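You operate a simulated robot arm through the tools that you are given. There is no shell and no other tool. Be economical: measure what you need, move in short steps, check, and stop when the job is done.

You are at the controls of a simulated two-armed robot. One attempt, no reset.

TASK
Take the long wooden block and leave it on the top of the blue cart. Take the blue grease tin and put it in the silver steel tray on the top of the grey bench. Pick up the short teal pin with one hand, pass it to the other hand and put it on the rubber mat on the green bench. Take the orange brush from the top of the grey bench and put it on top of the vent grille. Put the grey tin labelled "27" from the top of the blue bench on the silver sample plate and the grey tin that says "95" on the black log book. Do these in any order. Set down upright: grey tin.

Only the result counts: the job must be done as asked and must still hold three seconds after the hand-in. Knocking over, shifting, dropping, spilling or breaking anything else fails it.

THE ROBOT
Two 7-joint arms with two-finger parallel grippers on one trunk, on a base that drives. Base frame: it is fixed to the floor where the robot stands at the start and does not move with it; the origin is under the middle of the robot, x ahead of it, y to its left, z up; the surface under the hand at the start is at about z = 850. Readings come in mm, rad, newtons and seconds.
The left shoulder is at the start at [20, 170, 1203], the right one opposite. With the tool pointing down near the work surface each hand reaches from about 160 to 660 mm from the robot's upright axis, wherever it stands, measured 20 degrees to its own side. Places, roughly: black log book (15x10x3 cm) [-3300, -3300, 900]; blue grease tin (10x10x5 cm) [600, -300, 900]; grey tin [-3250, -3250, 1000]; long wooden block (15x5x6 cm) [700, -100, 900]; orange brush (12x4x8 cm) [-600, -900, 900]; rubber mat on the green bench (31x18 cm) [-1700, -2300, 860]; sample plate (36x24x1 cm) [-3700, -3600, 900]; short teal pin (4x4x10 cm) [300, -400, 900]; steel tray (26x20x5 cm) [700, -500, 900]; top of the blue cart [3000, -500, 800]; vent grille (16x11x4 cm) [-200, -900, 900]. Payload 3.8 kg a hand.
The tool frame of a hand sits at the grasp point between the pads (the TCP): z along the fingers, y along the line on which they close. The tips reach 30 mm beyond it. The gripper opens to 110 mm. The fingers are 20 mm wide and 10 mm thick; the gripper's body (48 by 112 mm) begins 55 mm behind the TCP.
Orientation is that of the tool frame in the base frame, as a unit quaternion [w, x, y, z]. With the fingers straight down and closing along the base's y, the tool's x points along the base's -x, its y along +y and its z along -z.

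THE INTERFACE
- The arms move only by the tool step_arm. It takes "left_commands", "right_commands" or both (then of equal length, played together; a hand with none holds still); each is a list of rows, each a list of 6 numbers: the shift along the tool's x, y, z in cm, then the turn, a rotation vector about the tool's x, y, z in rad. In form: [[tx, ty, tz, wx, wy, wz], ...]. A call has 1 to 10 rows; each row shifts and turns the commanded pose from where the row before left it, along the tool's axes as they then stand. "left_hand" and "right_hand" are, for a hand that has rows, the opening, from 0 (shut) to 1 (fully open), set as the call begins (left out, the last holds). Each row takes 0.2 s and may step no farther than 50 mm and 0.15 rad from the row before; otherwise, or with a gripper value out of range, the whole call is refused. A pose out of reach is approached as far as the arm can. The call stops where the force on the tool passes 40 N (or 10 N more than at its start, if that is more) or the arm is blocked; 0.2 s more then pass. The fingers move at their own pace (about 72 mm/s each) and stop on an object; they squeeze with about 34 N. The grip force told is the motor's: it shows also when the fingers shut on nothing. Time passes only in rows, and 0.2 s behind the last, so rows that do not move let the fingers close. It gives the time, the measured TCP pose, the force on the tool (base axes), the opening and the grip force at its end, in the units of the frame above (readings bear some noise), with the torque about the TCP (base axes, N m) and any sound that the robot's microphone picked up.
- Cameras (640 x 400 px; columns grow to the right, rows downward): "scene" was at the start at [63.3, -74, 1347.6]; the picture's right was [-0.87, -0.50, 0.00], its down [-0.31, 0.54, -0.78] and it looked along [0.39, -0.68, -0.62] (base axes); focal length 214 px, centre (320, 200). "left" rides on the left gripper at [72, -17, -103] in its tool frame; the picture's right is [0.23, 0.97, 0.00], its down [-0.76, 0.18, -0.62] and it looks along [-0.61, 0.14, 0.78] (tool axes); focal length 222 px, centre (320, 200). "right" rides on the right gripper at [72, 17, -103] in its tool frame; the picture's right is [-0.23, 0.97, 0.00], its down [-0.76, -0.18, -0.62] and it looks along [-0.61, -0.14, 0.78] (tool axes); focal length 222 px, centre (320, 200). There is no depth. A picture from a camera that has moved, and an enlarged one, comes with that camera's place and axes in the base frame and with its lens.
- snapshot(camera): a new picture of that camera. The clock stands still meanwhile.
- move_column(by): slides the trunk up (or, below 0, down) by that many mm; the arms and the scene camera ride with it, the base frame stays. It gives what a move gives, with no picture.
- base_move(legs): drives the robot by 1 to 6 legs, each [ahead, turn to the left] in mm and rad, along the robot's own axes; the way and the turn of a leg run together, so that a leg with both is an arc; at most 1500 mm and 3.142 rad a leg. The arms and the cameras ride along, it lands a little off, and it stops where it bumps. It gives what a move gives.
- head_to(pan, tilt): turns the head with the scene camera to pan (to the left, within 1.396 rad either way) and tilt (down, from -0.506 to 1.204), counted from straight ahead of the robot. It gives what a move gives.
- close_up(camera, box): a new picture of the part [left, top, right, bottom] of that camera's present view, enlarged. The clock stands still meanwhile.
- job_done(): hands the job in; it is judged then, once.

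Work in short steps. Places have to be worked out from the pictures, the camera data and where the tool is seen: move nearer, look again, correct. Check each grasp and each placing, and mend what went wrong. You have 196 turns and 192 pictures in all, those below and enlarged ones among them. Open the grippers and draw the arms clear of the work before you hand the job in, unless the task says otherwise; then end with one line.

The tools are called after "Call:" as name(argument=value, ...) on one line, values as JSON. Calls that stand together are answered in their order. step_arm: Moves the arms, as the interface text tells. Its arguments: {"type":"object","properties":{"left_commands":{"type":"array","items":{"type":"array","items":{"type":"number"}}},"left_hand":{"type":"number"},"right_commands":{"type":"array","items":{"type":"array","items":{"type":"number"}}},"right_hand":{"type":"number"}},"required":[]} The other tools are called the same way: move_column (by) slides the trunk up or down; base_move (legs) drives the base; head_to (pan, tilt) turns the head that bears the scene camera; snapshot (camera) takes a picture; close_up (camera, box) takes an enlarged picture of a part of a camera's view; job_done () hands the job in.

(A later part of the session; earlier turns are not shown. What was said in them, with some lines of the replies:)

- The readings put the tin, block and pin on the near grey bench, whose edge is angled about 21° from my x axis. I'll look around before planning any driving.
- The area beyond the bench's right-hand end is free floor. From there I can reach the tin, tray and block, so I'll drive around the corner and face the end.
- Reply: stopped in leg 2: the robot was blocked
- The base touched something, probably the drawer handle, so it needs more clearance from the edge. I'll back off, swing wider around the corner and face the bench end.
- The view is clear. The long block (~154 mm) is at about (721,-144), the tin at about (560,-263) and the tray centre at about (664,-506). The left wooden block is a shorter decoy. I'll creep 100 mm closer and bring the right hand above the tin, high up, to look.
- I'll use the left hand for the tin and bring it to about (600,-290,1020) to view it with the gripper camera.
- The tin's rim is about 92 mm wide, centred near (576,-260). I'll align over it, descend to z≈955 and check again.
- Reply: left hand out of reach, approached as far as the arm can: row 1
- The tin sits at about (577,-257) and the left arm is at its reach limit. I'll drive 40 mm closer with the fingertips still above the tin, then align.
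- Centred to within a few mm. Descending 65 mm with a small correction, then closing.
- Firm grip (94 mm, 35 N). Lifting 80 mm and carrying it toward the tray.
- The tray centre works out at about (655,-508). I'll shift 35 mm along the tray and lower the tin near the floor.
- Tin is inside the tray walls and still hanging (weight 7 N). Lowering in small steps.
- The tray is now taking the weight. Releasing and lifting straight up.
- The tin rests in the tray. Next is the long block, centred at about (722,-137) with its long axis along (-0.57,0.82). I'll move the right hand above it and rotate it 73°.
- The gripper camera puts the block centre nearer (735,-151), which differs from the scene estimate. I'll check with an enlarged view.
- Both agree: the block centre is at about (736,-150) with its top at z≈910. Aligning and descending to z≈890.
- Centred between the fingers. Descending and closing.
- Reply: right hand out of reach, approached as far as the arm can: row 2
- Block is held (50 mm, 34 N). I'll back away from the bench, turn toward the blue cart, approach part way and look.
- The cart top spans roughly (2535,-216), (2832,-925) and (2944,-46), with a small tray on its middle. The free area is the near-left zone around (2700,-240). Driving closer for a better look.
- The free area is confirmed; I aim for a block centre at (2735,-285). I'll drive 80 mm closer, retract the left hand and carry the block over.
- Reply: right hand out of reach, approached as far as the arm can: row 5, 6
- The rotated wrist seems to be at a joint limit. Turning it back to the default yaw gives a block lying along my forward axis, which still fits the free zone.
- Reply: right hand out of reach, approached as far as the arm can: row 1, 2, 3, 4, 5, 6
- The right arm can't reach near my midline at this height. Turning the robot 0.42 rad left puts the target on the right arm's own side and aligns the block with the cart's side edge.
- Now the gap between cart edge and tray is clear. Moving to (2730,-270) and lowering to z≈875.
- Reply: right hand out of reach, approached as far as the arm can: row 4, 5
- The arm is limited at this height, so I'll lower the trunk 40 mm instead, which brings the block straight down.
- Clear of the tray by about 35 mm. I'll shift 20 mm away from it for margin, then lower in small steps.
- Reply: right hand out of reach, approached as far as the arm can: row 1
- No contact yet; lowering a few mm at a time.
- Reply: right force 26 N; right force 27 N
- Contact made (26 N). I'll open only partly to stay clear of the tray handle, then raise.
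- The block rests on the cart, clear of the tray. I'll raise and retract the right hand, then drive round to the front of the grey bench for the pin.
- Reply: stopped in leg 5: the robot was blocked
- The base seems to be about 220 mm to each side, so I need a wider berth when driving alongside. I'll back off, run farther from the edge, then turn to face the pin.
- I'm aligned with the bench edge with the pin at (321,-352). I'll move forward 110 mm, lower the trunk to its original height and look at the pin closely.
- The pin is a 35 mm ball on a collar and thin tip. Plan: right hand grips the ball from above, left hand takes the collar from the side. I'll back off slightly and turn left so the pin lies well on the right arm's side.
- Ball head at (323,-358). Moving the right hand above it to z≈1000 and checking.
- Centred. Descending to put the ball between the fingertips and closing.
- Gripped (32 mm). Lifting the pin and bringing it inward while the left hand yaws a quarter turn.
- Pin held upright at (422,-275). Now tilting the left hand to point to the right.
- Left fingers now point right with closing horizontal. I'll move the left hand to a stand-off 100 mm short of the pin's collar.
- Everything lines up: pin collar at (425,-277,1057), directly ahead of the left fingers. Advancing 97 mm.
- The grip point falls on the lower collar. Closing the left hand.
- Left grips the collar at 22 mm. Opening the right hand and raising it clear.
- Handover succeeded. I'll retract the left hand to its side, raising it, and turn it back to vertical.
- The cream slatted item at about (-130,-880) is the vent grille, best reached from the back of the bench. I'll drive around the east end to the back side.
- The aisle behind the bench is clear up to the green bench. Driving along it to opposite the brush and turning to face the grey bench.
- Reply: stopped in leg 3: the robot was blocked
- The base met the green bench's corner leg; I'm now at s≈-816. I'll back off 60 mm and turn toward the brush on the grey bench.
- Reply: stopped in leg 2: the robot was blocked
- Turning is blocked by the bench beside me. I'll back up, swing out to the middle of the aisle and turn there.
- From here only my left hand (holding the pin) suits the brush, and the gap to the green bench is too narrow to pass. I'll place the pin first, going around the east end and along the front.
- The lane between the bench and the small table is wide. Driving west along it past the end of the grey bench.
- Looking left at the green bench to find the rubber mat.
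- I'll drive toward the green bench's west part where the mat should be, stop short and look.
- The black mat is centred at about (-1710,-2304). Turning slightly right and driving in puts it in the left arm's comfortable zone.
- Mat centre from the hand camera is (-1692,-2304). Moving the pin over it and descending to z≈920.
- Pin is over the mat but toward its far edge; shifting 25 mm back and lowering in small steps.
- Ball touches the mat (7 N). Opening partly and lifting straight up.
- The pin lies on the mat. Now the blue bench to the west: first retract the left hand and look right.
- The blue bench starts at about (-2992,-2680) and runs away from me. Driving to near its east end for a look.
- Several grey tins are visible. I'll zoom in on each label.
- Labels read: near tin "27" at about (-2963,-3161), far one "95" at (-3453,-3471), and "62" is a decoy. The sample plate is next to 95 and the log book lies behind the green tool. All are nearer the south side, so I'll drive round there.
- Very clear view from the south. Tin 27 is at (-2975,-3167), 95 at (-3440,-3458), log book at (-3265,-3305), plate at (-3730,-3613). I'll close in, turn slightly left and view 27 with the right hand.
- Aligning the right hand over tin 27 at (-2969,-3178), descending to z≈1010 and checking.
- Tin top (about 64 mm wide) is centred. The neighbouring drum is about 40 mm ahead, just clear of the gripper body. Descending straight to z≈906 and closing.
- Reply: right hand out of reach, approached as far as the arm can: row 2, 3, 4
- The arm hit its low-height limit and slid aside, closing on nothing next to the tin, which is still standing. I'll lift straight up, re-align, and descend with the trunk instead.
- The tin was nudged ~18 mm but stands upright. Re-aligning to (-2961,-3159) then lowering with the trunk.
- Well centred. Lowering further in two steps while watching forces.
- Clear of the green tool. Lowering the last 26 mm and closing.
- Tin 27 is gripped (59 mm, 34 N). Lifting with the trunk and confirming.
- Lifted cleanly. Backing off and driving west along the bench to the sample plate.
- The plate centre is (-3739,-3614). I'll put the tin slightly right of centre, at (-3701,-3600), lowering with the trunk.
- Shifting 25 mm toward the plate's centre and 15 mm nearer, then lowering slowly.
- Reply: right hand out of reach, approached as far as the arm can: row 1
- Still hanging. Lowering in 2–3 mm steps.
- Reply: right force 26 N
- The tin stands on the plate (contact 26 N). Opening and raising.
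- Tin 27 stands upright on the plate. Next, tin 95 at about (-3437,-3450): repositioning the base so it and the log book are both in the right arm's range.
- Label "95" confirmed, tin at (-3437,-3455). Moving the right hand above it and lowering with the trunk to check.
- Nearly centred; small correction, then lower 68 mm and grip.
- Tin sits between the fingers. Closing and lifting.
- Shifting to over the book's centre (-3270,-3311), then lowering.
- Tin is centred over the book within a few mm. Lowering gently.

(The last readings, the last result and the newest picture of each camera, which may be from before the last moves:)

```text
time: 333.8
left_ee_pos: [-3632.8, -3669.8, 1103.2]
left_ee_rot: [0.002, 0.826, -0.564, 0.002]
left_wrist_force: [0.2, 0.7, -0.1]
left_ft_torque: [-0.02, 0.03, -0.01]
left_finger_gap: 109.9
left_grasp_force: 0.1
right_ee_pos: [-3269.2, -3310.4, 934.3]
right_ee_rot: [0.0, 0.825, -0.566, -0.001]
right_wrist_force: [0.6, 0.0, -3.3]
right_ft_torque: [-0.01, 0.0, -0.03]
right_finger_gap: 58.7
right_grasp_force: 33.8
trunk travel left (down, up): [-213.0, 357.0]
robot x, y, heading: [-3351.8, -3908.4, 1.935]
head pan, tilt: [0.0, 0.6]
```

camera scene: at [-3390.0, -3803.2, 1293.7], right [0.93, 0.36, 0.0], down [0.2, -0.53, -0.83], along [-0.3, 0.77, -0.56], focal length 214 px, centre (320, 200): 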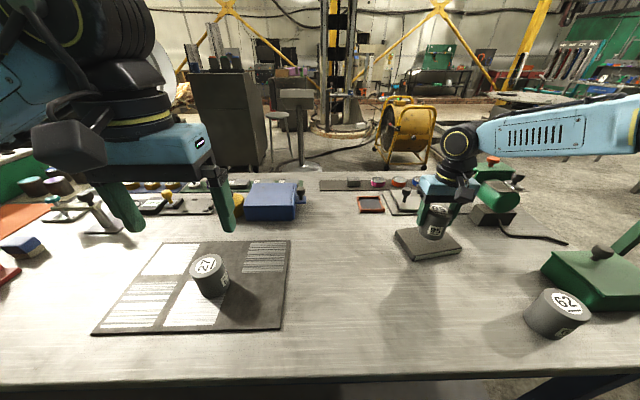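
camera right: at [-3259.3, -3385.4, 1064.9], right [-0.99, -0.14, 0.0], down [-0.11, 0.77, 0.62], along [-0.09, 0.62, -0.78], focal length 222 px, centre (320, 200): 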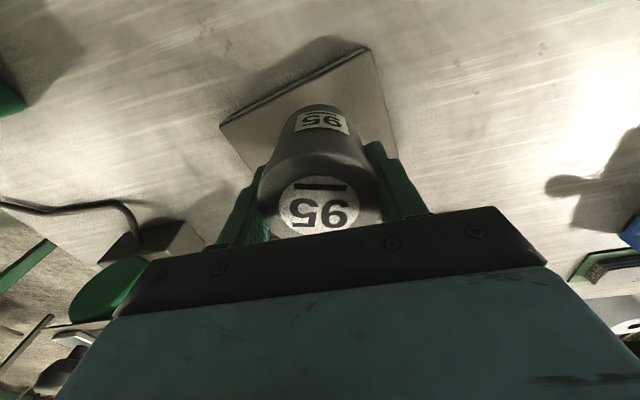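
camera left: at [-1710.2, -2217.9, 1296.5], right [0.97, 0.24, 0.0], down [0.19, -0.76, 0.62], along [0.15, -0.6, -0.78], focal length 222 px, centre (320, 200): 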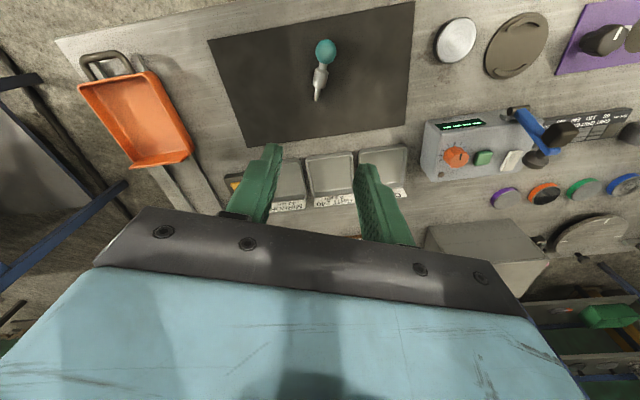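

Call:
move_column(by=-3)

Call:
move_column(by=-2)

```text
time: 334.3
left_ee_pos: [-3632.2, -3669.9, 1101.1]
left_ee_rot: [0.003, 0.826, -0.564, 0.002]
left_wrist_force: [-0.5, -1.1, -0.1]
left_ft_torque: [0.01, -0.01, -0.02]
left_finger_gap: 110.2
left_grasp_force: 0.1
right_ee_pos: [-3269.3, -3311.2, 931.9]
right_ee_rot: [0.0, 0.825, -0.566, -0.002]
right_wrist_force: [-0.6, -0.3, -2.6]
right_ft_torque: [-0.01, -0.04, -0.01]
right_finger_gap: 58.6
right_grasp_force: 34.1
trunk travel left (down, up): [-210.0, 360.0]
robot x, y, heading: [-3348.8, -3909.0, 1.939]
head pan, tilt: [0.0, 0.6]
```

```text
time: 334.8
left_ee_pos: [-3632.3, -3669.6, 1099.6]
left_ee_rot: [0.002, 0.826, -0.564, 0.002]
left_wrist_force: [-0.1, 0.8, 0.0]
left_ft_torque: [0.02, -0.01, 0.02]
left_finger_gap: 110.0
left_grasp_force: 0.0
right_ee_pos: [-3269.4, -3312.4, 929.9]
right_ee_rot: [0.0, 0.825, -0.565, -0.001]
right_wrist_force: [0.7, 0.0, -2.5]
right_ft_torque: [0.01, -0.02, -0.02]
right_finger_gap: 58.8
right_grasp_force: 33.9
trunk travel left (down, up): [-208.0, 362.0]
robot x, y, heading: [-3353.8, -3906.2, 1.938]
head pan, tilt: [0.0, 0.6]
```

Call:
move_column(by=-2)

Call:
move_column(by=-2)

Call:
close_up(camera="scene", box=[360, 150, 520, 250])

```text
time: 335.3
left_ee_pos: [-3632.5, -3669.8, 1097.9]
left_ee_rot: [0.001, 0.826, -0.563, 0.002]
left_wrist_force: [-0.8, 0.1, 0.0]
left_ft_torque: [0.0, 0.0, 0.0]
left_finger_gap: 109.9
left_grasp_force: 0.1
right_ee_pos: [-3270.4, -3311.7, 929.5]
right_ee_rot: [-0.001, 0.825, -0.565, -0.003]
right_wrist_force: [2.1, 1.4, 8.3]
right_ft_torque: [-0.17, -0.44, 0.0]
right_finger_gap: 58.4
right_grasp_force: 33.9
trunk travel left (down, up): [-206.0, 364.0]
robot x, y, heading: [-3350.2, -3908.5, 1.934]
head pan, tilt: [0.0, 0.6]
```

```text
time: 335.8
left_ee_pos: [-3633.9, -3671.0, 1095.0]
left_ee_rot: [0.001, 0.826, -0.563, 0.002]
left_wrist_force: [0.7, 0.3, 0.0]
left_ft_torque: [-0.02, 0.0, -0.02]
left_finger_gap: 110.1
left_grasp_force: 0.1
right_ee_pos: [-3270.4, -3310.6, 928.4]
right_ee_rot: [-0.001, 0.824, -0.567, -0.004]
right_wrist_force: [4.3, 2.5, 24.1]
right_ft_torque: [-0.15, -0.45, -0.12]
right_finger_gap: 58.5
right_grasp_force: 34.5
trunk travel left (down, up): [-204.0, 366.0]
robot x, y, heading: [-3348.6, -3908.9, 1.936]
head pan, tilt: [0.0, 0.6]
```

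```text
4.00 times, centred on (440, 200) of scene
camera zoom: at [-3389.9, -3805.1, 1258.0], right [0.93, 0.36, 0.0], down [0.2, -0.53, -0.83], along [-0.3, 0.77, -0.56], focal length 858 px, centre (-160, 200)
```

zoom: 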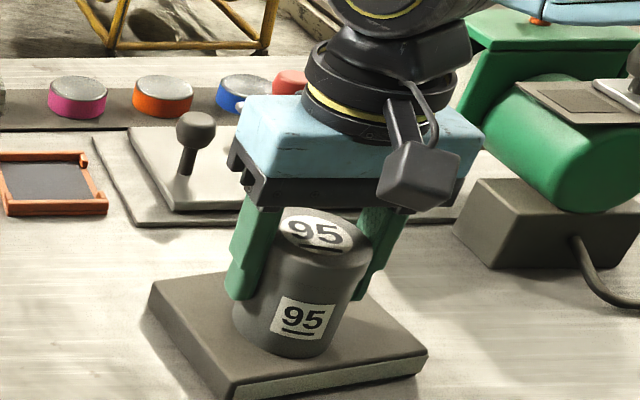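

The tin rests on the log book. Releasing and raising.

Call:
step_arm(right_commands=[[0, 0, 0, 0, 0, 0], [0, 0, 0, 0, 0, 0], [0, 0, 0, 0, 0, 0]], right_hand=1)

Call:
move_column(by=200)

Call:
snapshot(camera="scene")

```text
time: 336.6
left_ee_pos: [-3632.5, -3669.5, 1095.1]
left_ee_rot: [0.001, 0.826, -0.564, 0.002]
left_wrist_force: [0.0, 1.0, 0.2]
left_ft_torque: [0.02, -0.01, -0.03]
left_finger_gap: 109.8
left_grasp_force: 0.1
right_ee_pos: [-3269.3, -3311.3, 926.3]
right_ee_rot: [0.001, 0.824, -0.566, -0.002]
right_wrist_force: [-0.2, 0.4, 0.9]
right_ft_torque: [-0.01, -0.02, 0.05]
right_finger_gap: 110.1
right_grasp_force: 0.1
trunk travel left (down, up): [-204.0, 366.0]
robot x, y, heading: [-3350.3, -3907.7, 1.94]
head pan, tilt: [0.0, 0.6]
```

```text
time: 338.8
left_ee_pos: [-3633.1, -3669.0, 1296.3]
left_ee_rot: [0.002, 0.826, -0.563, 0.002]
left_wrist_force: [-0.2, 0.7, -0.9]
left_ft_torque: [0.04, 0.0, -0.01]
left_finger_gap: 110.2
left_grasp_force: 0.1
right_ee_pos: [-3269.3, -3309.8, 1125.9]
right_ee_rot: [0.001, 0.825, -0.565, -0.001]
right_wrist_force: [0.0, -0.2, 1.0]
right_ft_torque: [0.02, -0.01, -0.04]
right_finger_gap: 110.0
right_grasp_force: 0.1
trunk travel left (down, up): [-404.0, 166.0]
robot x, y, heading: [-3347.7, -3907.4, 1.94]
head pan, tilt: [0.0, 0.6]
```

```text
89 pictures are left
camera scene: at [-3390.1, -3803.2, 1457.5], right [0.93, 0.36, 0.0], down [0.2, -0.53, -0.83], along [-0.3, 0.77, -0.56], focal length 214 px, centre (320, 200)
```

scene: 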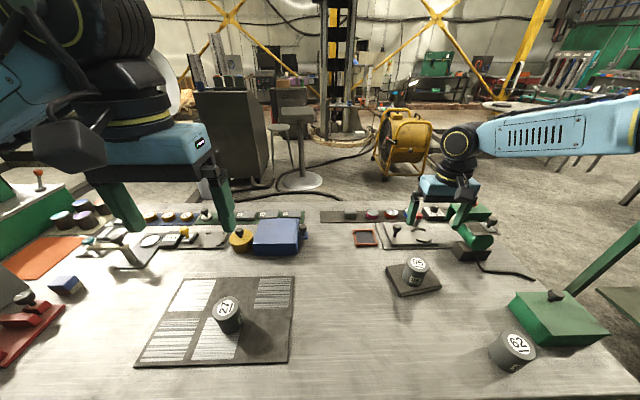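

Both tins are placed upright. Now the brush: I'll go back to the aisle behind the grey bench via the wide southern corridor.

Call:
base_move(legs=[[-200, 0], [0, -1.548], [1400, 0], [1400, 0], [1200, 0], [0, 1.57]])

Call:
snapshot(camera="scene")

```text
time: 366.7
left_ee_pos: [169.2, -2440.3, 1295.0]
left_ee_rot: [0.002, 0.817, -0.576, 0.002]
left_wrist_force: [-0.5, -0.3, -0.2]
left_ft_torque: [0.01, -0.01, 0.03]
left_finger_gap: 110.1
left_grasp_force: 0.0
right_ee_pos: [541.7, -2092.1, 1124.9]
right_ee_rot: [0.0, 0.817, -0.577, -0.001]
right_wrist_force: [-0.5, 0.0, 1.1]
right_ft_torque: [0.04, -0.01, -0.02]
right_finger_gap: 109.9
right_grasp_force: 0.0
trunk travel left (down, up): [-404.0, 166.0]
robot x, y, heading: [444.8, -2681.3, 1.909]
head pan, tilt: [0.0, 0.6]
```

```text
88 pictures are left
camera scene: at [407.8, -2580.3, 1457.6], right [0.94, 0.33, 0.0], down [0.19, -0.53, -0.83], along [-0.27, 0.78, -0.56], focal length 214 px, centre (320, 200)
```

scene: 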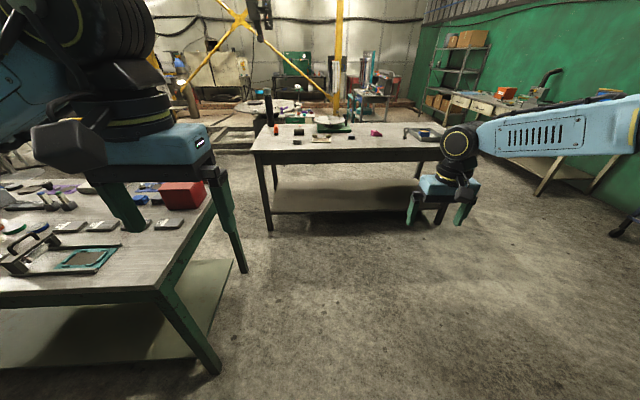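

Driving north into the aisle behind the grey bench, stopping short to look.

Call:
base_move(legs=[[0, 0.12], [1320, 0], [0, -0.07]])

Call:
snapshot(camera="scene")

```text
time: 374.4
left_ee_pos: [-436.2, -1267.9, 1295.8]
left_ee_rot: [0.001, 0.834, -0.552, 0.001]
left_wrist_force: [0.5, 0.5, 0.0]
left_ft_torque: [-0.03, 0.03, 0.01]
left_finger_gap: 109.8
left_grasp_force: 0.0
right_ee_pos: [-83.8, -898.0, 1127.0]
right_ee_rot: [0.001, 0.833, -0.554, -0.002]
right_wrist_force: [-0.3, -0.3, -0.3]
right_ft_torque: [0.0, 0.0, -0.01]
right_finger_gap: 109.8
right_grasp_force: 0.0
trunk travel left (down, up): [-404.0, 166.0]
robot x, y, heading: [-149.3, -1494.2, 1.961]
head pan, tilt: [0.0, 0.6]
```

```text
87 pictures are left
camera scene: at [-189.7, -1393.9, 1457.6], right [0.92, 0.39, 0.0], down [0.22, -0.52, -0.83], along [-0.32, 0.76, -0.56], focal length 214 px, centre (320, 200)
```

scene: 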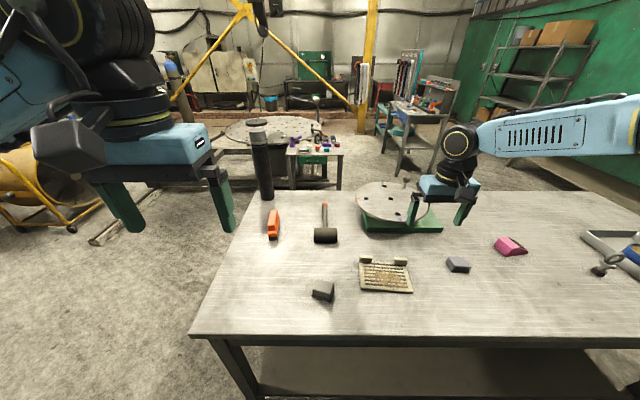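

Brush is at (-622,-859), ahead-left: right for the left hand. Driving in 170 mm.

Call:
base_move(legs=[[170, 0]])

Call:
close_up(camera="scene", box=[200, 180, 440, 330])

```text
time: 375.9
left_ee_pos: [-499.3, -1108.8, 1294.1]
left_ee_rot: [0.001, 0.832, -0.554, 0.003]
left_wrist_force: [0.4, 0.8, 0.2]
left_ft_torque: [-0.01, -0.01, 0.01]
left_finger_gap: 109.8
left_grasp_force: 0.1
right_ee_pos: [-145.1, -741.7, 1125.5]
right_ee_rot: [0.001, 0.831, -0.557, -0.002]
right_wrist_force: [0.3, 0.8, -1.3]
right_ft_torque: [0.01, 0.0, 0.01]
right_finger_gap: 109.9
right_grasp_force: 0.1
trunk travel left (down, up): [-404.0, 166.0]
robot x, y, heading: [-210.1, -1338.0, 1.958]
head pan, tilt: [0.0, 0.6]
```

```text
2.67 times, centred on (320, 255) of scene
camera zoom: at [-254.4, -1237.0, 1457.5], right [0.93, 0.38, 0.0], down [0.21, -0.52, -0.82], along [-0.31, 0.76, -0.57], focal length 572 px, centre (320, 53)
```

zoom: 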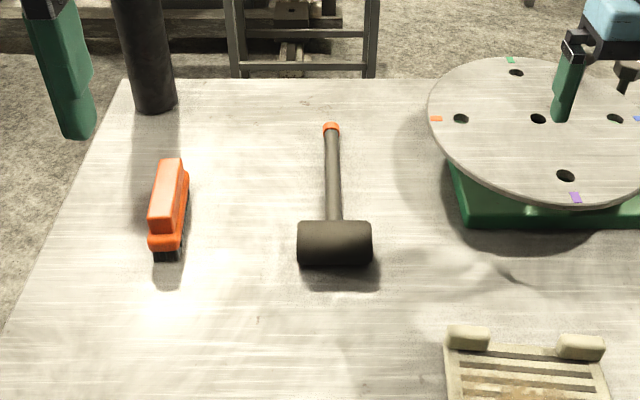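

The brush lies lengthwise ahead of me, so the default closing direction fits. Moving the left hand above it at (-609,-869).

Call:
step_arm(left_commands=[[-4.4, 0.15, 1.8, 0, 0, 0], [-4.4, 0.15, 1.8, 0, 0, 0], [-4.4, 0.15, 1.8, 0, 0, 0], [-4.4, 0.15, 1.8, 0, 0, 0], [-4.4, 0.15, 1.8, 0, 0, 0], [-4.3, 0.15, 1.8, 0, 0, 0], [0, 0, 0, 0, 0, 0]], left_hand=1)

Call:
move_column(by=-120)

Call:
snapshot(camera="left")

```text
time: 377.5
left_ee_pos: [-607.6, -869.9, 1186.4]
left_ee_rot: [0.001, 0.832, -0.555, 0.001]
left_wrist_force: [-0.2, -0.3, 0.2]
left_ft_torque: [0.0, 0.01, 0.01]
left_finger_gap: 109.7
left_grasp_force: 0.1
right_ee_pos: [-145.4, -743.8, 1126.5]
right_ee_rot: [-0.001, 0.831, -0.557, -0.002]
right_wrist_force: [0.2, 0.6, 0.2]
right_ft_torque: [-0.01, 0.0, 0.0]
right_finger_gap: 110.0
right_grasp_force: 0.0
trunk travel left (down, up): [-404.0, 166.0]
robot x, y, heading: [-213.0, -1342.4, 1.962]
head pan, tilt: [0.0, 0.6]
```

```text
time: 379.0
left_ee_pos: [-606.5, -869.9, 1065.7]
left_ee_rot: [0.001, 0.832, -0.554, 0.002]
left_wrist_force: [-0.7, -0.1, 0.3]
left_ft_torque: [0.03, 0.02, 0.03]
left_finger_gap: 110.2
left_grasp_force: 0.1
right_ee_pos: [-145.8, -744.0, 1006.0]
right_ee_rot: [0.001, 0.831, -0.556, -0.002]
right_wrist_force: [0.1, -0.3, -0.2]
right_ft_torque: [0.04, 0.01, -0.01]
right_finger_gap: 110.1
right_grasp_force: 0.1
trunk travel left (down, up): [-284.0, 286.0]
robot x, y, heading: [-215.3, -1340.5, 1.956]
head pan, tilt: [0.0, 0.6]
```

```text
85 pictures are left
camera left: at [-563.3, -929.4, 1170.7], right [-0.81, -0.59, 0.0], down [-0.46, 0.64, 0.62], along [-0.36, 0.5, -0.78], focal length 222 px, centre (320, 200)
```

left: 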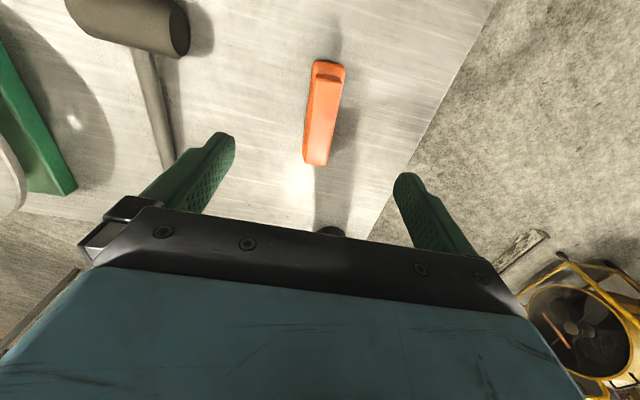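

The brush is centred and about 7° rotated; I'll match that. First I must raise the right hand, since lowering the trunk would bring it down near the turntable.

Call:
step_arm(left_commands=[[-0.9, 0.33, 0, 0, 0, 0], [0, 0, 0, 0, 0, -0.13], [0, 0, 0, 0, 0, 0], [0, 0, 0, 0, 0, 0], [0, 0, 0, 0, 0, 0], [0, 0, 0, 0, 0, 0], [0, 0, 0, 0, 0, 0]], right_commands=[[0, 0, -4, 0, 0, 0], [0, 0, -4, 0, 0, 0], [2, 0, -4, 0, 0, 0], [2.5, 0, -4, 0, 0, 0], [2.5, 0, -4, 0, 0, 0], [3, 0, -4, 0, 0, 0], [3, 0, -1, 0, 0, 0]])

Call:
move_column(by=-90)

Call:
snapshot(camera="left")

Call:
snapshot(camera="scene")

```text
time: 380.6
left_ee_pos: [-612.1, -862.1, 1066.7]
left_ee_rot: [0.002, 0.867, -0.498, 0.001]
left_wrist_force: [0.9, -0.2, -0.1]
left_ft_torque: [-0.02, -0.01, 0.01]
left_finger_gap: 110.1
left_grasp_force: 0.0
right_ee_pos: [-92.2, -862.6, 1255.9]
right_ee_rot: [0.001, 0.831, -0.556, -0.001]
right_wrist_force: [-0.2, -0.1, 0.5]
right_ft_torque: [0.01, 0.01, 0.0]
right_finger_gap: 110.1
right_grasp_force: 0.0
trunk travel left (down, up): [-284.0, 286.0]
robot x, y, heading: [-212.5, -1341.5, 1.957]
head pan, tilt: [0.0, 0.6]
```

```text
time: 381.8
left_ee_pos: [-613.5, -862.5, 977.7]
left_ee_rot: [0.001, 0.867, -0.498, 0.0]
left_wrist_force: [0.6, 0.0, -0.7]
left_ft_torque: [0.02, -0.01, 0.0]
left_finger_gap: 110.0
left_grasp_force: 0.1
right_ee_pos: [-94.1, -863.1, 1166.5]
right_ee_rot: [0.001, 0.831, -0.557, -0.002]
right_wrist_force: [-0.3, -0.1, 0.4]
right_ft_torque: [0.03, 0.0, -0.02]
right_finger_gap: 109.8
right_grasp_force: 0.0
trunk travel left (down, up): [-194.0, 376.0]
robot x, y, heading: [-209.6, -1339.6, 1.961]
head pan, tilt: [0.0, 0.6]
```

```text
84 pictures are left
camera left: at [-562.3, -916.1, 1080.1], right [-0.73, -0.69, 0.0], down [-0.54, 0.57, 0.62], along [-0.43, 0.45, -0.78], focal length 222 px, centre (320, 200)
```

left: 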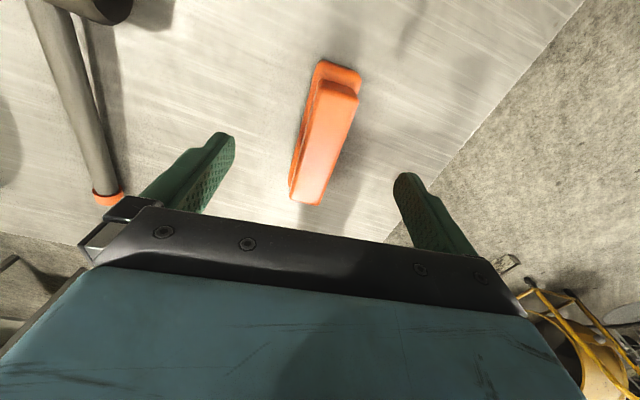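

```text
83 pictures are left
camera scene: at [-254.1, -1238.0, 1247.7], right [0.93, 0.38, 0.0], down [0.21, -0.52, -0.83], along [-0.31, 0.76, -0.56], focal length 214 px, centre (320, 200)
```

scene: 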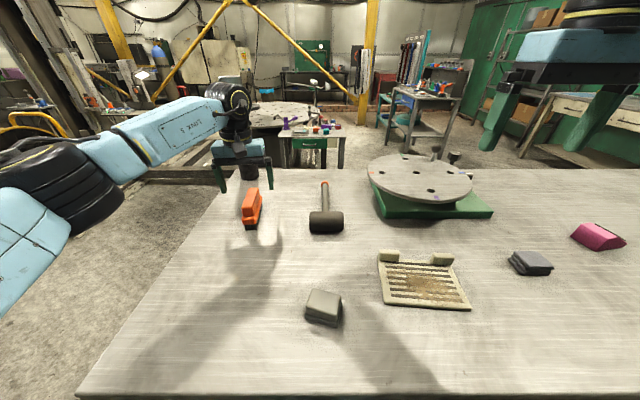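

Aligned and centred. Lowering 74 mm and gripping.

Call:
move_column(by=-74)

Call:
step_arm(left_commands=[[0, 0, 0, 0, 0, 0], [0, 0, 0, 0, 0, 0], [0, 0, 0, 0, 0, 0], [0, 0, 0, 0, 0, 0]], left_hand=0)

Call:
snapshot(camera="left")

```text
time: 382.9
left_ee_pos: [-613.5, -861.5, 902.8]
left_ee_rot: [0.001, 0.867, -0.499, 0.001]
left_wrist_force: [0.0, 0.6, 0.4]
left_ft_torque: [0.01, -0.01, 0.04]
left_finger_gap: 110.0
left_grasp_force: 0.0
right_ee_pos: [-93.6, -861.5, 1090.6]
right_ee_rot: [0.001, 0.831, -0.556, -0.001]
right_wrist_force: [0.2, 0.1, -0.5]
right_ft_torque: [0.01, -0.02, 0.01]
right_finger_gap: 109.9
right_grasp_force: 0.0
trunk travel left (down, up): [-120.0, 450.0]
robot x, y, heading: [-209.8, -1340.8, 1.958]
head pan, tilt: [0.0, 0.6]
```

```text
time: 383.9
left_ee_pos: [-614.4, -862.1, 902.0]
left_ee_rot: [0.003, 0.867, -0.498, 0.002]
left_wrist_force: [0.2, -0.3, 1.5]
left_ft_torque: [0.02, 0.0, 0.05]
left_finger_gap: 37.2
left_grasp_force: 33.6
right_ee_pos: [-92.5, -862.3, 1091.6]
right_ee_rot: [0.001, 0.832, -0.555, -0.001]
right_wrist_force: [0.3, -0.3, -0.4]
right_ft_torque: [0.01, -0.01, 0.05]
right_finger_gap: 110.2
right_grasp_force: 0.0
trunk travel left (down, up): [-120.0, 450.0]
robot x, y, heading: [-212.0, -1340.1, 1.959]
head pan, tilt: [0.0, 0.6]
```

```text
82 pictures are left
camera left: at [-562.4, -916.0, 1005.9], right [-0.73, -0.69, 0.0], down [-0.54, 0.57, 0.62], along [-0.43, 0.45, -0.78], focal length 222 px, centre (320, 200)
```

left: 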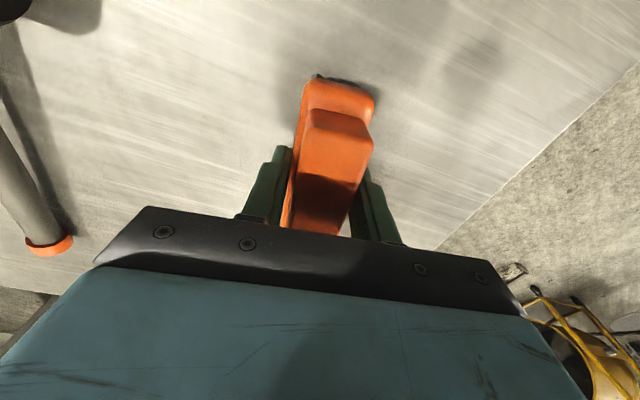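

Brush gripped (37 mm). Lifting, then repositioning the base ~400 mm to the right so the grille is on the left arm's side.

Call:
move_column(by=240)

Call:
base_move(legs=[[-200, 0], [0, -1.566], [395, 0], [0, 1.566], [120, 0]])

Call:
snapshot(camera="scene")

Call:
snapshot(camera="left")

```text
time: 386.4
left_ee_pos: [-614.7, -861.9, 1142.3]
left_ee_rot: [0.002, 0.867, -0.498, 0.002]
left_wrist_force: [-0.6, -0.5, -2.3]
left_ft_torque: [-0.04, 0.01, 0.02]
left_finger_gap: 37.6
left_grasp_force: 34.3
right_ee_pos: [-91.8, -862.3, 1331.7]
right_ee_rot: [0.0, 0.831, -0.556, -0.001]
right_wrist_force: [-0.8, 0.5, -0.2]
right_ft_torque: [-0.02, 0.0, 0.02]
right_finger_gap: 110.0
right_grasp_force: 0.0
trunk travel left (down, up): [-360.0, 210.0]
robot x, y, heading: [-211.1, -1337.2, 1.955]
head pan, tilt: [0.0, 0.6]
```

```text
time: 398.5
left_ee_pos: [-199.9, -769.0, 1142.3]
left_ee_rot: [0.002, 0.859, -0.511, 0.003]
left_wrist_force: [-0.2, 0.1, -1.4]
left_ft_torque: [-0.05, 0.01, -0.03]
left_finger_gap: 37.2
left_grasp_force: 34.0
right_ee_pos: [319.5, -783.4, 1331.2]
right_ee_rot: [0.001, 0.823, -0.568, -0.002]
right_wrist_force: [-0.2, 0.3, 0.1]
right_ft_torque: [-0.04, -0.03, 0.0]
right_finger_gap: 110.0
right_grasp_force: 0.0
trunk travel left (down, up): [-360.0, 210.0]
robot x, y, heading: [185.2, -1258.0, 1.93]
head pan, tilt: [0.0, 0.6]
```

```text
81 pictures are left
camera scene: at [148.2, -1154.5, 1413.6], right [0.94, 0.35, 0.0], down [0.2, -0.53, -0.82], along [-0.29, 0.77, -0.57], focal length 214 px, centre (320, 200)
```

scene: 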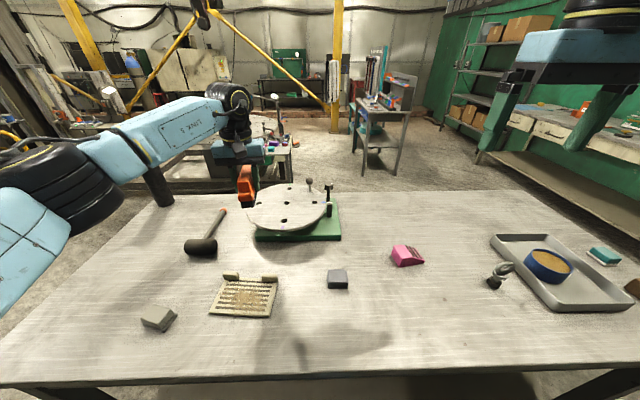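

```text
80 pictures are left
camera left: at [-150.5, -824.0, 1245.6], right [-0.75, -0.66, 0.0], down [-0.52, 0.59, 0.62], along [-0.41, 0.46, -0.78], focal length 222 px, centre (320, 200)
```

left: 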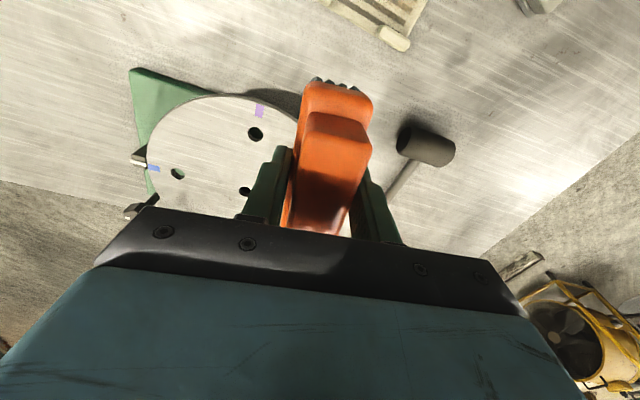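

Grille centre confirmed at (-164,-916). Rotating the brush to match the grille's depth axis and moving over it.

Call:
step_arm(left_commands=[[0, 0, 0, 0, 0, 0.109], [0, 0, 0, 0, 0, 0.109], [3.7, 0.15, 0, 0, 0, 0], [3.8, 0.15, 0, 0, 0, 0], [3.8, 0.15, 0, 0, 0, 0], [3.8, 0.15, 0, 0, 0, 0], [0, 0, 0, 0, 0, 0]])

Call:
move_column(by=-175)

Call:
snapshot(camera="left")

Call:
close_up(camera="scene", box=[160, 180, 320, 280])

```text
time: 400.1
left_ee_pos: [-165.0, -917.8, 1143.4]
left_ee_rot: [0.002, 0.799, -0.602, 0.002]
left_wrist_force: [-0.2, 0.9, -1.5]
left_ft_torque: [-0.01, -0.04, 0.0]
left_finger_gap: 37.3
left_grasp_force: 34.0
right_ee_pos: [320.5, -783.5, 1332.0]
right_ee_rot: [0.001, 0.823, -0.568, -0.002]
right_wrist_force: [0.3, 0.2, 0.7]
right_ft_torque: [-0.01, -0.03, -0.01]
right_finger_gap: 110.1
right_grasp_force: 0.1
trunk travel left (down, up): [-360.0, 210.0]
robot x, y, heading: [185.4, -1259.5, 1.931]
head pan, tilt: [0.0, 0.6]
```

```text
time: 402.1
left_ee_pos: [-164.5, -917.1, 968.6]
left_ee_rot: [0.001, 0.798, -0.602, 0.001]
left_wrist_force: [-1.0, -0.3, -1.6]
left_ft_torque: [-0.01, 0.01, -0.02]
left_finger_gap: 37.1
left_grasp_force: 34.2
right_ee_pos: [319.9, -784.4, 1156.5]
right_ee_rot: [0.001, 0.823, -0.568, -0.001]
right_wrist_force: [-0.3, -0.2, -0.1]
right_ft_torque: [-0.02, 0.01, -0.02]
right_finger_gap: 110.1
right_grasp_force: 0.0
trunk travel left (down, up): [-185.0, 385.0]
robot x, y, heading: [187.7, -1261.1, 1.93]
head pan, tilt: [0.0, 0.6]
```

```text
79 pictures are left
camera left: at [-128.0, -981.8, 1072.1], right [-0.87, -0.49, 0.0], down [-0.38, 0.69, 0.62], along [-0.3, 0.54, -0.78], focal length 222 px, centre (320, 200)
```

left: 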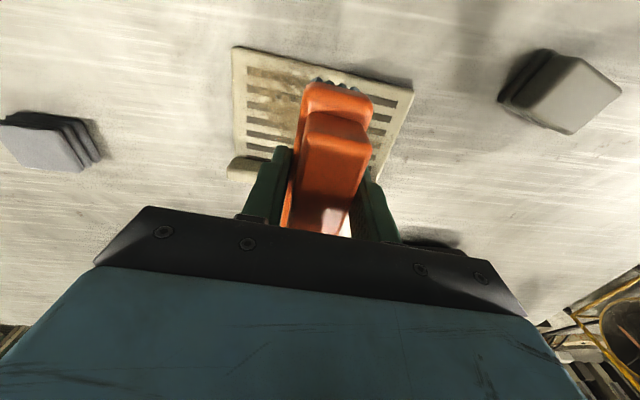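

```text
4.00 times, centred on (240, 230) of scene
camera zoom: at [148.5, -1155.3, 1238.7], right [0.94, 0.35, 0.0], down [0.2, -0.53, -0.83], along [-0.29, 0.77, -0.56], focal length 858 px, centre (640, 80)
```

zoom: 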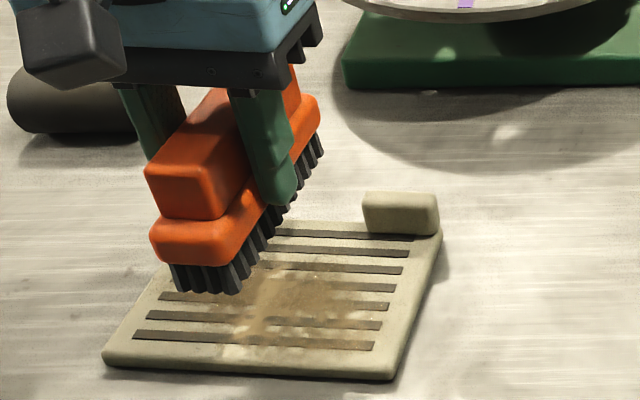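

The brush is over the grille's middle, between the tabs. Lowering gently.

Call:
move_column(by=-42)

Call:
move_column(by=-4)

Call:
move_column(by=-3)

Call:
close_up(camera="scene", box=[160, 160, 320, 260])

```text
time: 402.9
left_ee_pos: [-164.0, -916.2, 926.3]
left_ee_rot: [0.002, 0.799, -0.602, 0.002]
left_wrist_force: [0.8, -0.3, -1.1]
left_ft_torque: [0.01, -0.02, -0.01]
left_finger_gap: 37.6
left_grasp_force: 34.1
right_ee_pos: [320.3, -784.6, 1114.7]
right_ee_rot: [0.002, 0.823, -0.568, -0.002]
right_wrist_force: [0.3, -0.2, 0.5]
right_ft_torque: [0.0, 0.0, 0.0]
right_finger_gap: 110.2
right_grasp_force: 0.0
trunk travel left (down, up): [-143.0, 427.0]
robot x, y, heading: [191.5, -1257.7, 1.933]
head pan, tilt: [0.0, 0.6]
```

```text
time: 403.4
left_ee_pos: [-164.9, -917.8, 921.9]
left_ee_rot: [0.001, 0.799, -0.602, 0.001]
left_wrist_force: [-0.4, -0.1, -1.1]
left_ft_torque: [-0.01, 0.04, 0.0]
left_finger_gap: 37.3
left_grasp_force: 33.5
right_ee_pos: [320.5, -785.4, 1110.8]
right_ee_rot: [0.0, 0.823, -0.568, -0.001]
right_wrist_force: [0.6, 0.0, -0.9]
right_ft_torque: [0.0, 0.0, -0.01]
right_finger_gap: 110.0
right_grasp_force: 0.0
trunk travel left (down, up): [-139.0, 431.0]
robot x, y, heading: [185.8, -1261.3, 1.93]
head pan, tilt: [0.0, 0.6]
```

```text
time: 404.0
left_ee_pos: [-164.8, -918.3, 919.5]
left_ee_rot: [0.0, 0.799, -0.602, 0.002]
left_wrist_force: [0.2, 0.6, -1.8]
left_ft_torque: [0.0, 0.0, 0.02]
left_finger_gap: 37.0
left_grasp_force: 34.5
right_ee_pos: [319.6, -784.5, 1108.1]
right_ee_rot: [0.0, 0.823, -0.568, -0.002]
right_wrist_force: [-0.3, -1.2, 0.3]
right_ft_torque: [-0.01, 0.02, -0.01]
right_finger_gap: 109.9
right_grasp_force: 0.2
trunk travel left (down, up): [-136.0, 434.0]
robot x, y, heading: [187.6, -1260.8, 1.935]
head pan, tilt: [0.0, 0.6]
```

```text
4.00 times, centred on (240, 210) of scene
camera zoom: at [148.5, -1155.3, 1189.6], right [0.94, 0.35, 0.0], down [0.2, -0.53, -0.83], along [-0.29, 0.77, -0.56], focal length 858 px, centre (640, 160)
```

zoom: 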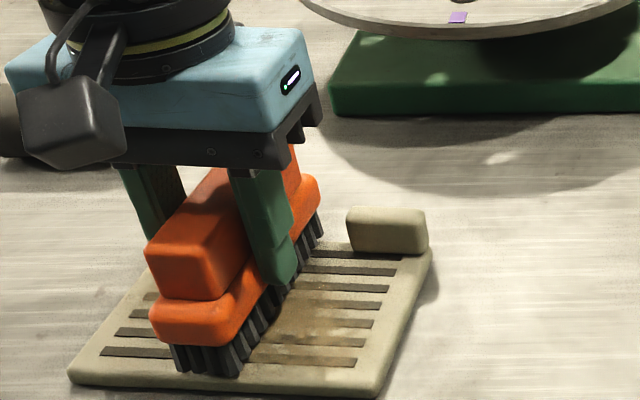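

Not yet touching, and slightly left of centre; shifting 8 mm right, then lowering to contact.

Call:
step_arm(left_commands=[[0, -0.8, 0, 0, 0, 0], [0, 0, 0, 0, 0, 0]])

Call:
move_column(by=-3)

Call:
move_column(by=-3)

```text
time: 404.6
left_ee_pos: [-156.3, -914.3, 918.9]
left_ee_rot: [0.001, 0.799, -0.601, 0.002]
left_wrist_force: [-0.2, -0.2, -1.0]
left_ft_torque: [0.0, -0.02, 0.02]
left_finger_gap: 37.1
left_grasp_force: 34.0
right_ee_pos: [319.9, -784.6, 1108.1]
right_ee_rot: [0.001, 0.823, -0.568, -0.002]
right_wrist_force: [-1.7, 0.0, 0.6]
right_ft_torque: [0.03, 0.01, 0.03]
right_finger_gap: 110.2
right_grasp_force: 0.0
trunk travel left (down, up): [-136.0, 434.0]
robot x, y, heading: [186.4, -1259.0, 1.928]
head pan, tilt: [0.0, 0.6]
```

```text
time: 405.1
left_ee_pos: [-156.5, -914.5, 915.1]
left_ee_rot: [0.001, 0.798, -0.603, 0.001]
left_wrist_force: [-0.3, -0.1, -1.1]
left_ft_torque: [-0.03, -0.03, -0.01]
left_finger_gap: 37.3
left_grasp_force: 34.5
right_ee_pos: [320.3, -785.2, 1104.1]
right_ee_rot: [0.001, 0.823, -0.568, -0.002]
right_wrist_force: [-0.4, 0.5, 0.6]
right_ft_torque: [0.0, 0.0, -0.02]
right_finger_gap: 110.0
right_grasp_force: 0.0
trunk travel left (down, up): [-133.0, 437.0]
robot x, y, heading: [186.7, -1259.5, 1.936]
head pan, tilt: [0.0, 0.6]
```

```text
time: 405.6
left_ee_pos: [-157.4, -914.9, 913.7]
left_ee_rot: [0.0, 0.798, -0.602, 0.001]
left_wrist_force: [-1.3, 0.2, 11.8]
left_ft_torque: [-0.51, -0.07, -0.05]
left_finger_gap: 37.4
left_grasp_force: 34.5
right_ee_pos: [319.8, -784.4, 1102.3]
right_ee_rot: [0.001, 0.823, -0.568, -0.002]
right_wrist_force: [-0.1, -0.3, 1.0]
right_ft_torque: [-0.01, 0.0, 0.03]
right_finger_gap: 109.8
right_grasp_force: 0.0
trunk travel left (down, up): [-130.0, 440.0]
robot x, y, heading: [187.8, -1257.4, 1.931]
head pan, tilt: [0.0, 0.6]
```

Contact (12 N). Opening partly, then raising straight up.

Call:
step_arm(left_commands=[[0, 0, 0, 0, 0, 0], [0, 0, 0, 0, 0, 0], [0, 0, 0, 0, 0, 0]], left_hand=0.6)

Call:
move_column(by=150)

Call:
close_up(camera="scene", box=[160, 200, 320, 300])

Call:
snapshot(camera="left")

```text
time: 406.4
left_ee_pos: [-157.0, -914.3, 912.2]
left_ee_rot: [0.002, 0.798, -0.602, 0.002]
left_wrist_force: [-0.6, 0.5, 0.1]
left_ft_torque: [-0.01, -0.05, 0.0]
left_finger_gap: 66.0
left_grasp_force: 0.1
right_ee_pos: [321.2, -784.8, 1100.9]
right_ee_rot: [0.0, 0.823, -0.567, -0.002]
right_wrist_force: [-0.2, -0.3, -0.2]
right_ft_torque: [0.01, 0.0, -0.01]
right_finger_gap: 110.0
right_grasp_force: 0.1
trunk travel left (down, up): [-130.0, 440.0]
robot x, y, heading: [187.1, -1257.4, 1.934]
head pan, tilt: [0.0, 0.6]
```

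```text
time: 408.2
left_ee_pos: [-156.1, -913.9, 1063.1]
left_ee_rot: [0.001, 0.799, -0.602, 0.001]
left_wrist_force: [-0.3, 0.1, -0.3]
left_ft_torque: [-0.04, 0.0, 0.02]
left_finger_gap: 65.8
left_grasp_force: 0.0
right_ee_pos: [319.5, -784.1, 1250.4]
right_ee_rot: [0.001, 0.823, -0.568, -0.003]
right_wrist_force: [0.5, 1.0, 0.0]
right_ft_torque: [0.01, 0.01, 0.01]
right_finger_gap: 110.0
right_grasp_force: 0.0
trunk travel left (down, up): [-280.0, 290.0]
robot x, y, heading: [186.7, -1260.3, 1.932]
head pan, tilt: [0.0, 0.6]
```

```text
4.00 times, centred on (240, 250) of scene
camera zoom: at [148.5, -1155.2, 1333.5], right [0.94, 0.35, 0.0], down [0.2, -0.53, -0.83], along [-0.29, 0.77, -0.56], focal length 858 px, centre (640, 0)
```

zoom: 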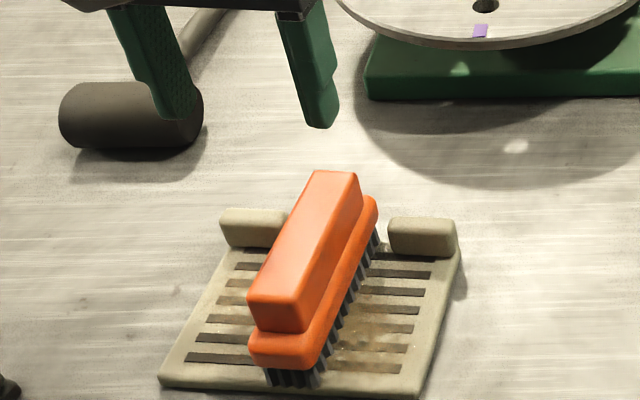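

```text
75 pictures are left
camera left: at [-120.1, -979.4, 1166.3], right [-0.87, -0.49, 0.0], down [-0.38, 0.69, 0.62], along [-0.3, 0.54, -0.78], focal length 222 px, centre (320, 200)
```

left: 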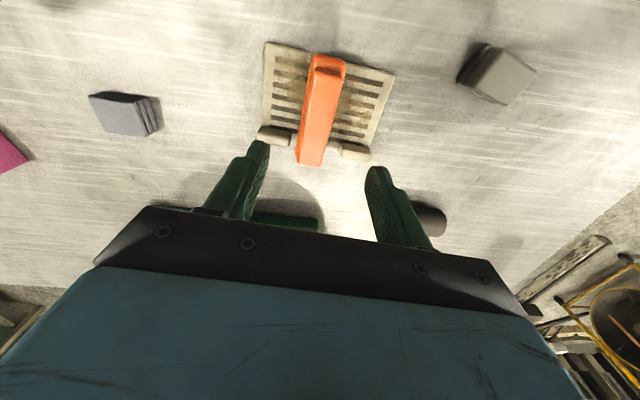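

The brush sits squarely on the grille. I'll open fully, back away from the bench and take a last look.

Call:
move_column(by=80)

Call:
step_arm(left_commands=[[3, 0, -2, 0, 0, 0], [3, 0, -2, 0, 0, 0], [0, 0, 0, 0, 0, 0]], left_hand=1)

Call:
base_move(legs=[[-300, 0]])

Call:
snapshot(camera="scene")

```text
time: 409.3
left_ee_pos: [-156.5, -914.8, 1143.3]
left_ee_rot: [0.001, 0.799, -0.601, 0.002]
left_wrist_force: [-0.3, 0.2, -0.5]
left_ft_torque: [0.02, 0.01, -0.01]
left_finger_gap: 65.8
left_grasp_force: 0.1
right_ee_pos: [319.5, -784.6, 1331.4]
right_ee_rot: [0.001, 0.823, -0.568, -0.001]
right_wrist_force: [-0.3, 0.0, 0.8]
right_ft_torque: [-0.01, 0.02, 0.02]
right_finger_gap: 110.2
right_grasp_force: 0.0
trunk travel left (down, up): [-360.0, 210.0]
robot x, y, heading: [187.5, -1256.5, 1.931]
head pan, tilt: [0.0, 0.6]
```

```text
time: 410.1
left_ee_pos: [-137.1, -973.5, 1180.8]
left_ee_rot: [0.002, 0.799, -0.602, 0.002]
left_wrist_force: [0.0, 0.6, 0.5]
left_ft_torque: [0.03, -0.05, 0.02]
left_finger_gap: 109.9
left_grasp_force: 0.1
right_ee_pos: [319.8, -784.0, 1332.5]
right_ee_rot: [0.001, 0.823, -0.568, -0.002]
right_wrist_force: [-0.2, 0.6, 0.4]
right_ft_torque: [0.0, -0.02, 0.01]
right_finger_gap: 110.0
right_grasp_force: 0.0
trunk travel left (down, up): [-360.0, 210.0]
robot x, y, heading: [188.1, -1257.3, 1.925]
head pan, tilt: [0.0, 0.6]
```

```text
time: 412.2
left_ee_pos: [-32.6, -1251.5, 1180.6]
left_ee_rot: [0.001, 0.799, -0.601, 0.002]
left_wrist_force: [-0.2, -0.2, 0.0]
left_ft_torque: [0.01, 0.0, -0.03]
left_finger_gap: 110.0
left_grasp_force: 0.1
right_ee_pos: [424.2, -1062.6, 1331.4]
right_ee_rot: [0.002, 0.824, -0.567, -0.002]
right_wrist_force: [0.2, -0.6, 0.8]
right_ft_torque: [0.01, -0.03, 0.05]
right_finger_gap: 110.0
right_grasp_force: 0.1
trunk travel left (down, up): [-360.0, 210.0]
robot x, y, heading: [292.3, -1537.0, 1.933]
head pan, tilt: [0.0, 0.6]
```

```text
74 pictures are left
camera scene: at [253.5, -1433.6, 1413.7], right [0.94, 0.35, 0.0], down [0.2, -0.53, -0.83], along [-0.29, 0.77, -0.56], focal length 214 px, centre (320, 200)
```

scene: 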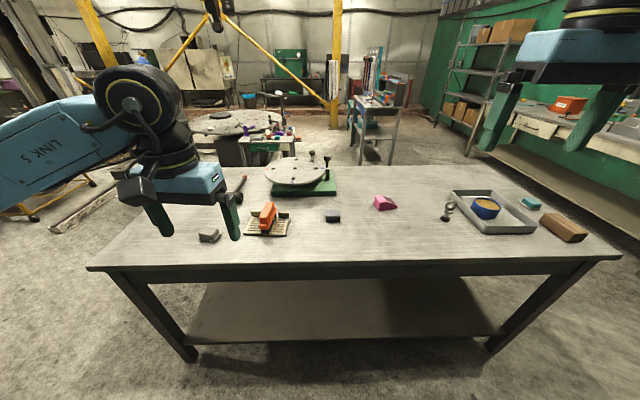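

The brush is on the grille, the tin is in the tray, and both grippers are open and clear of the bench. The other placements were checked when I released them, so I'm handing in.

Call:
job_done()

```text
The job is handed in.
```

All six placements are finished and handed in: block on the blue cart, grease tin in the tray, teal pin passed hand to hand and laid on the mat, brush on the grille, tin 27 upright on the sample plate, tin 95 upright on the log book; the base bumped into something five times while driving, and I saw nothing knocked over or moved afterwards.
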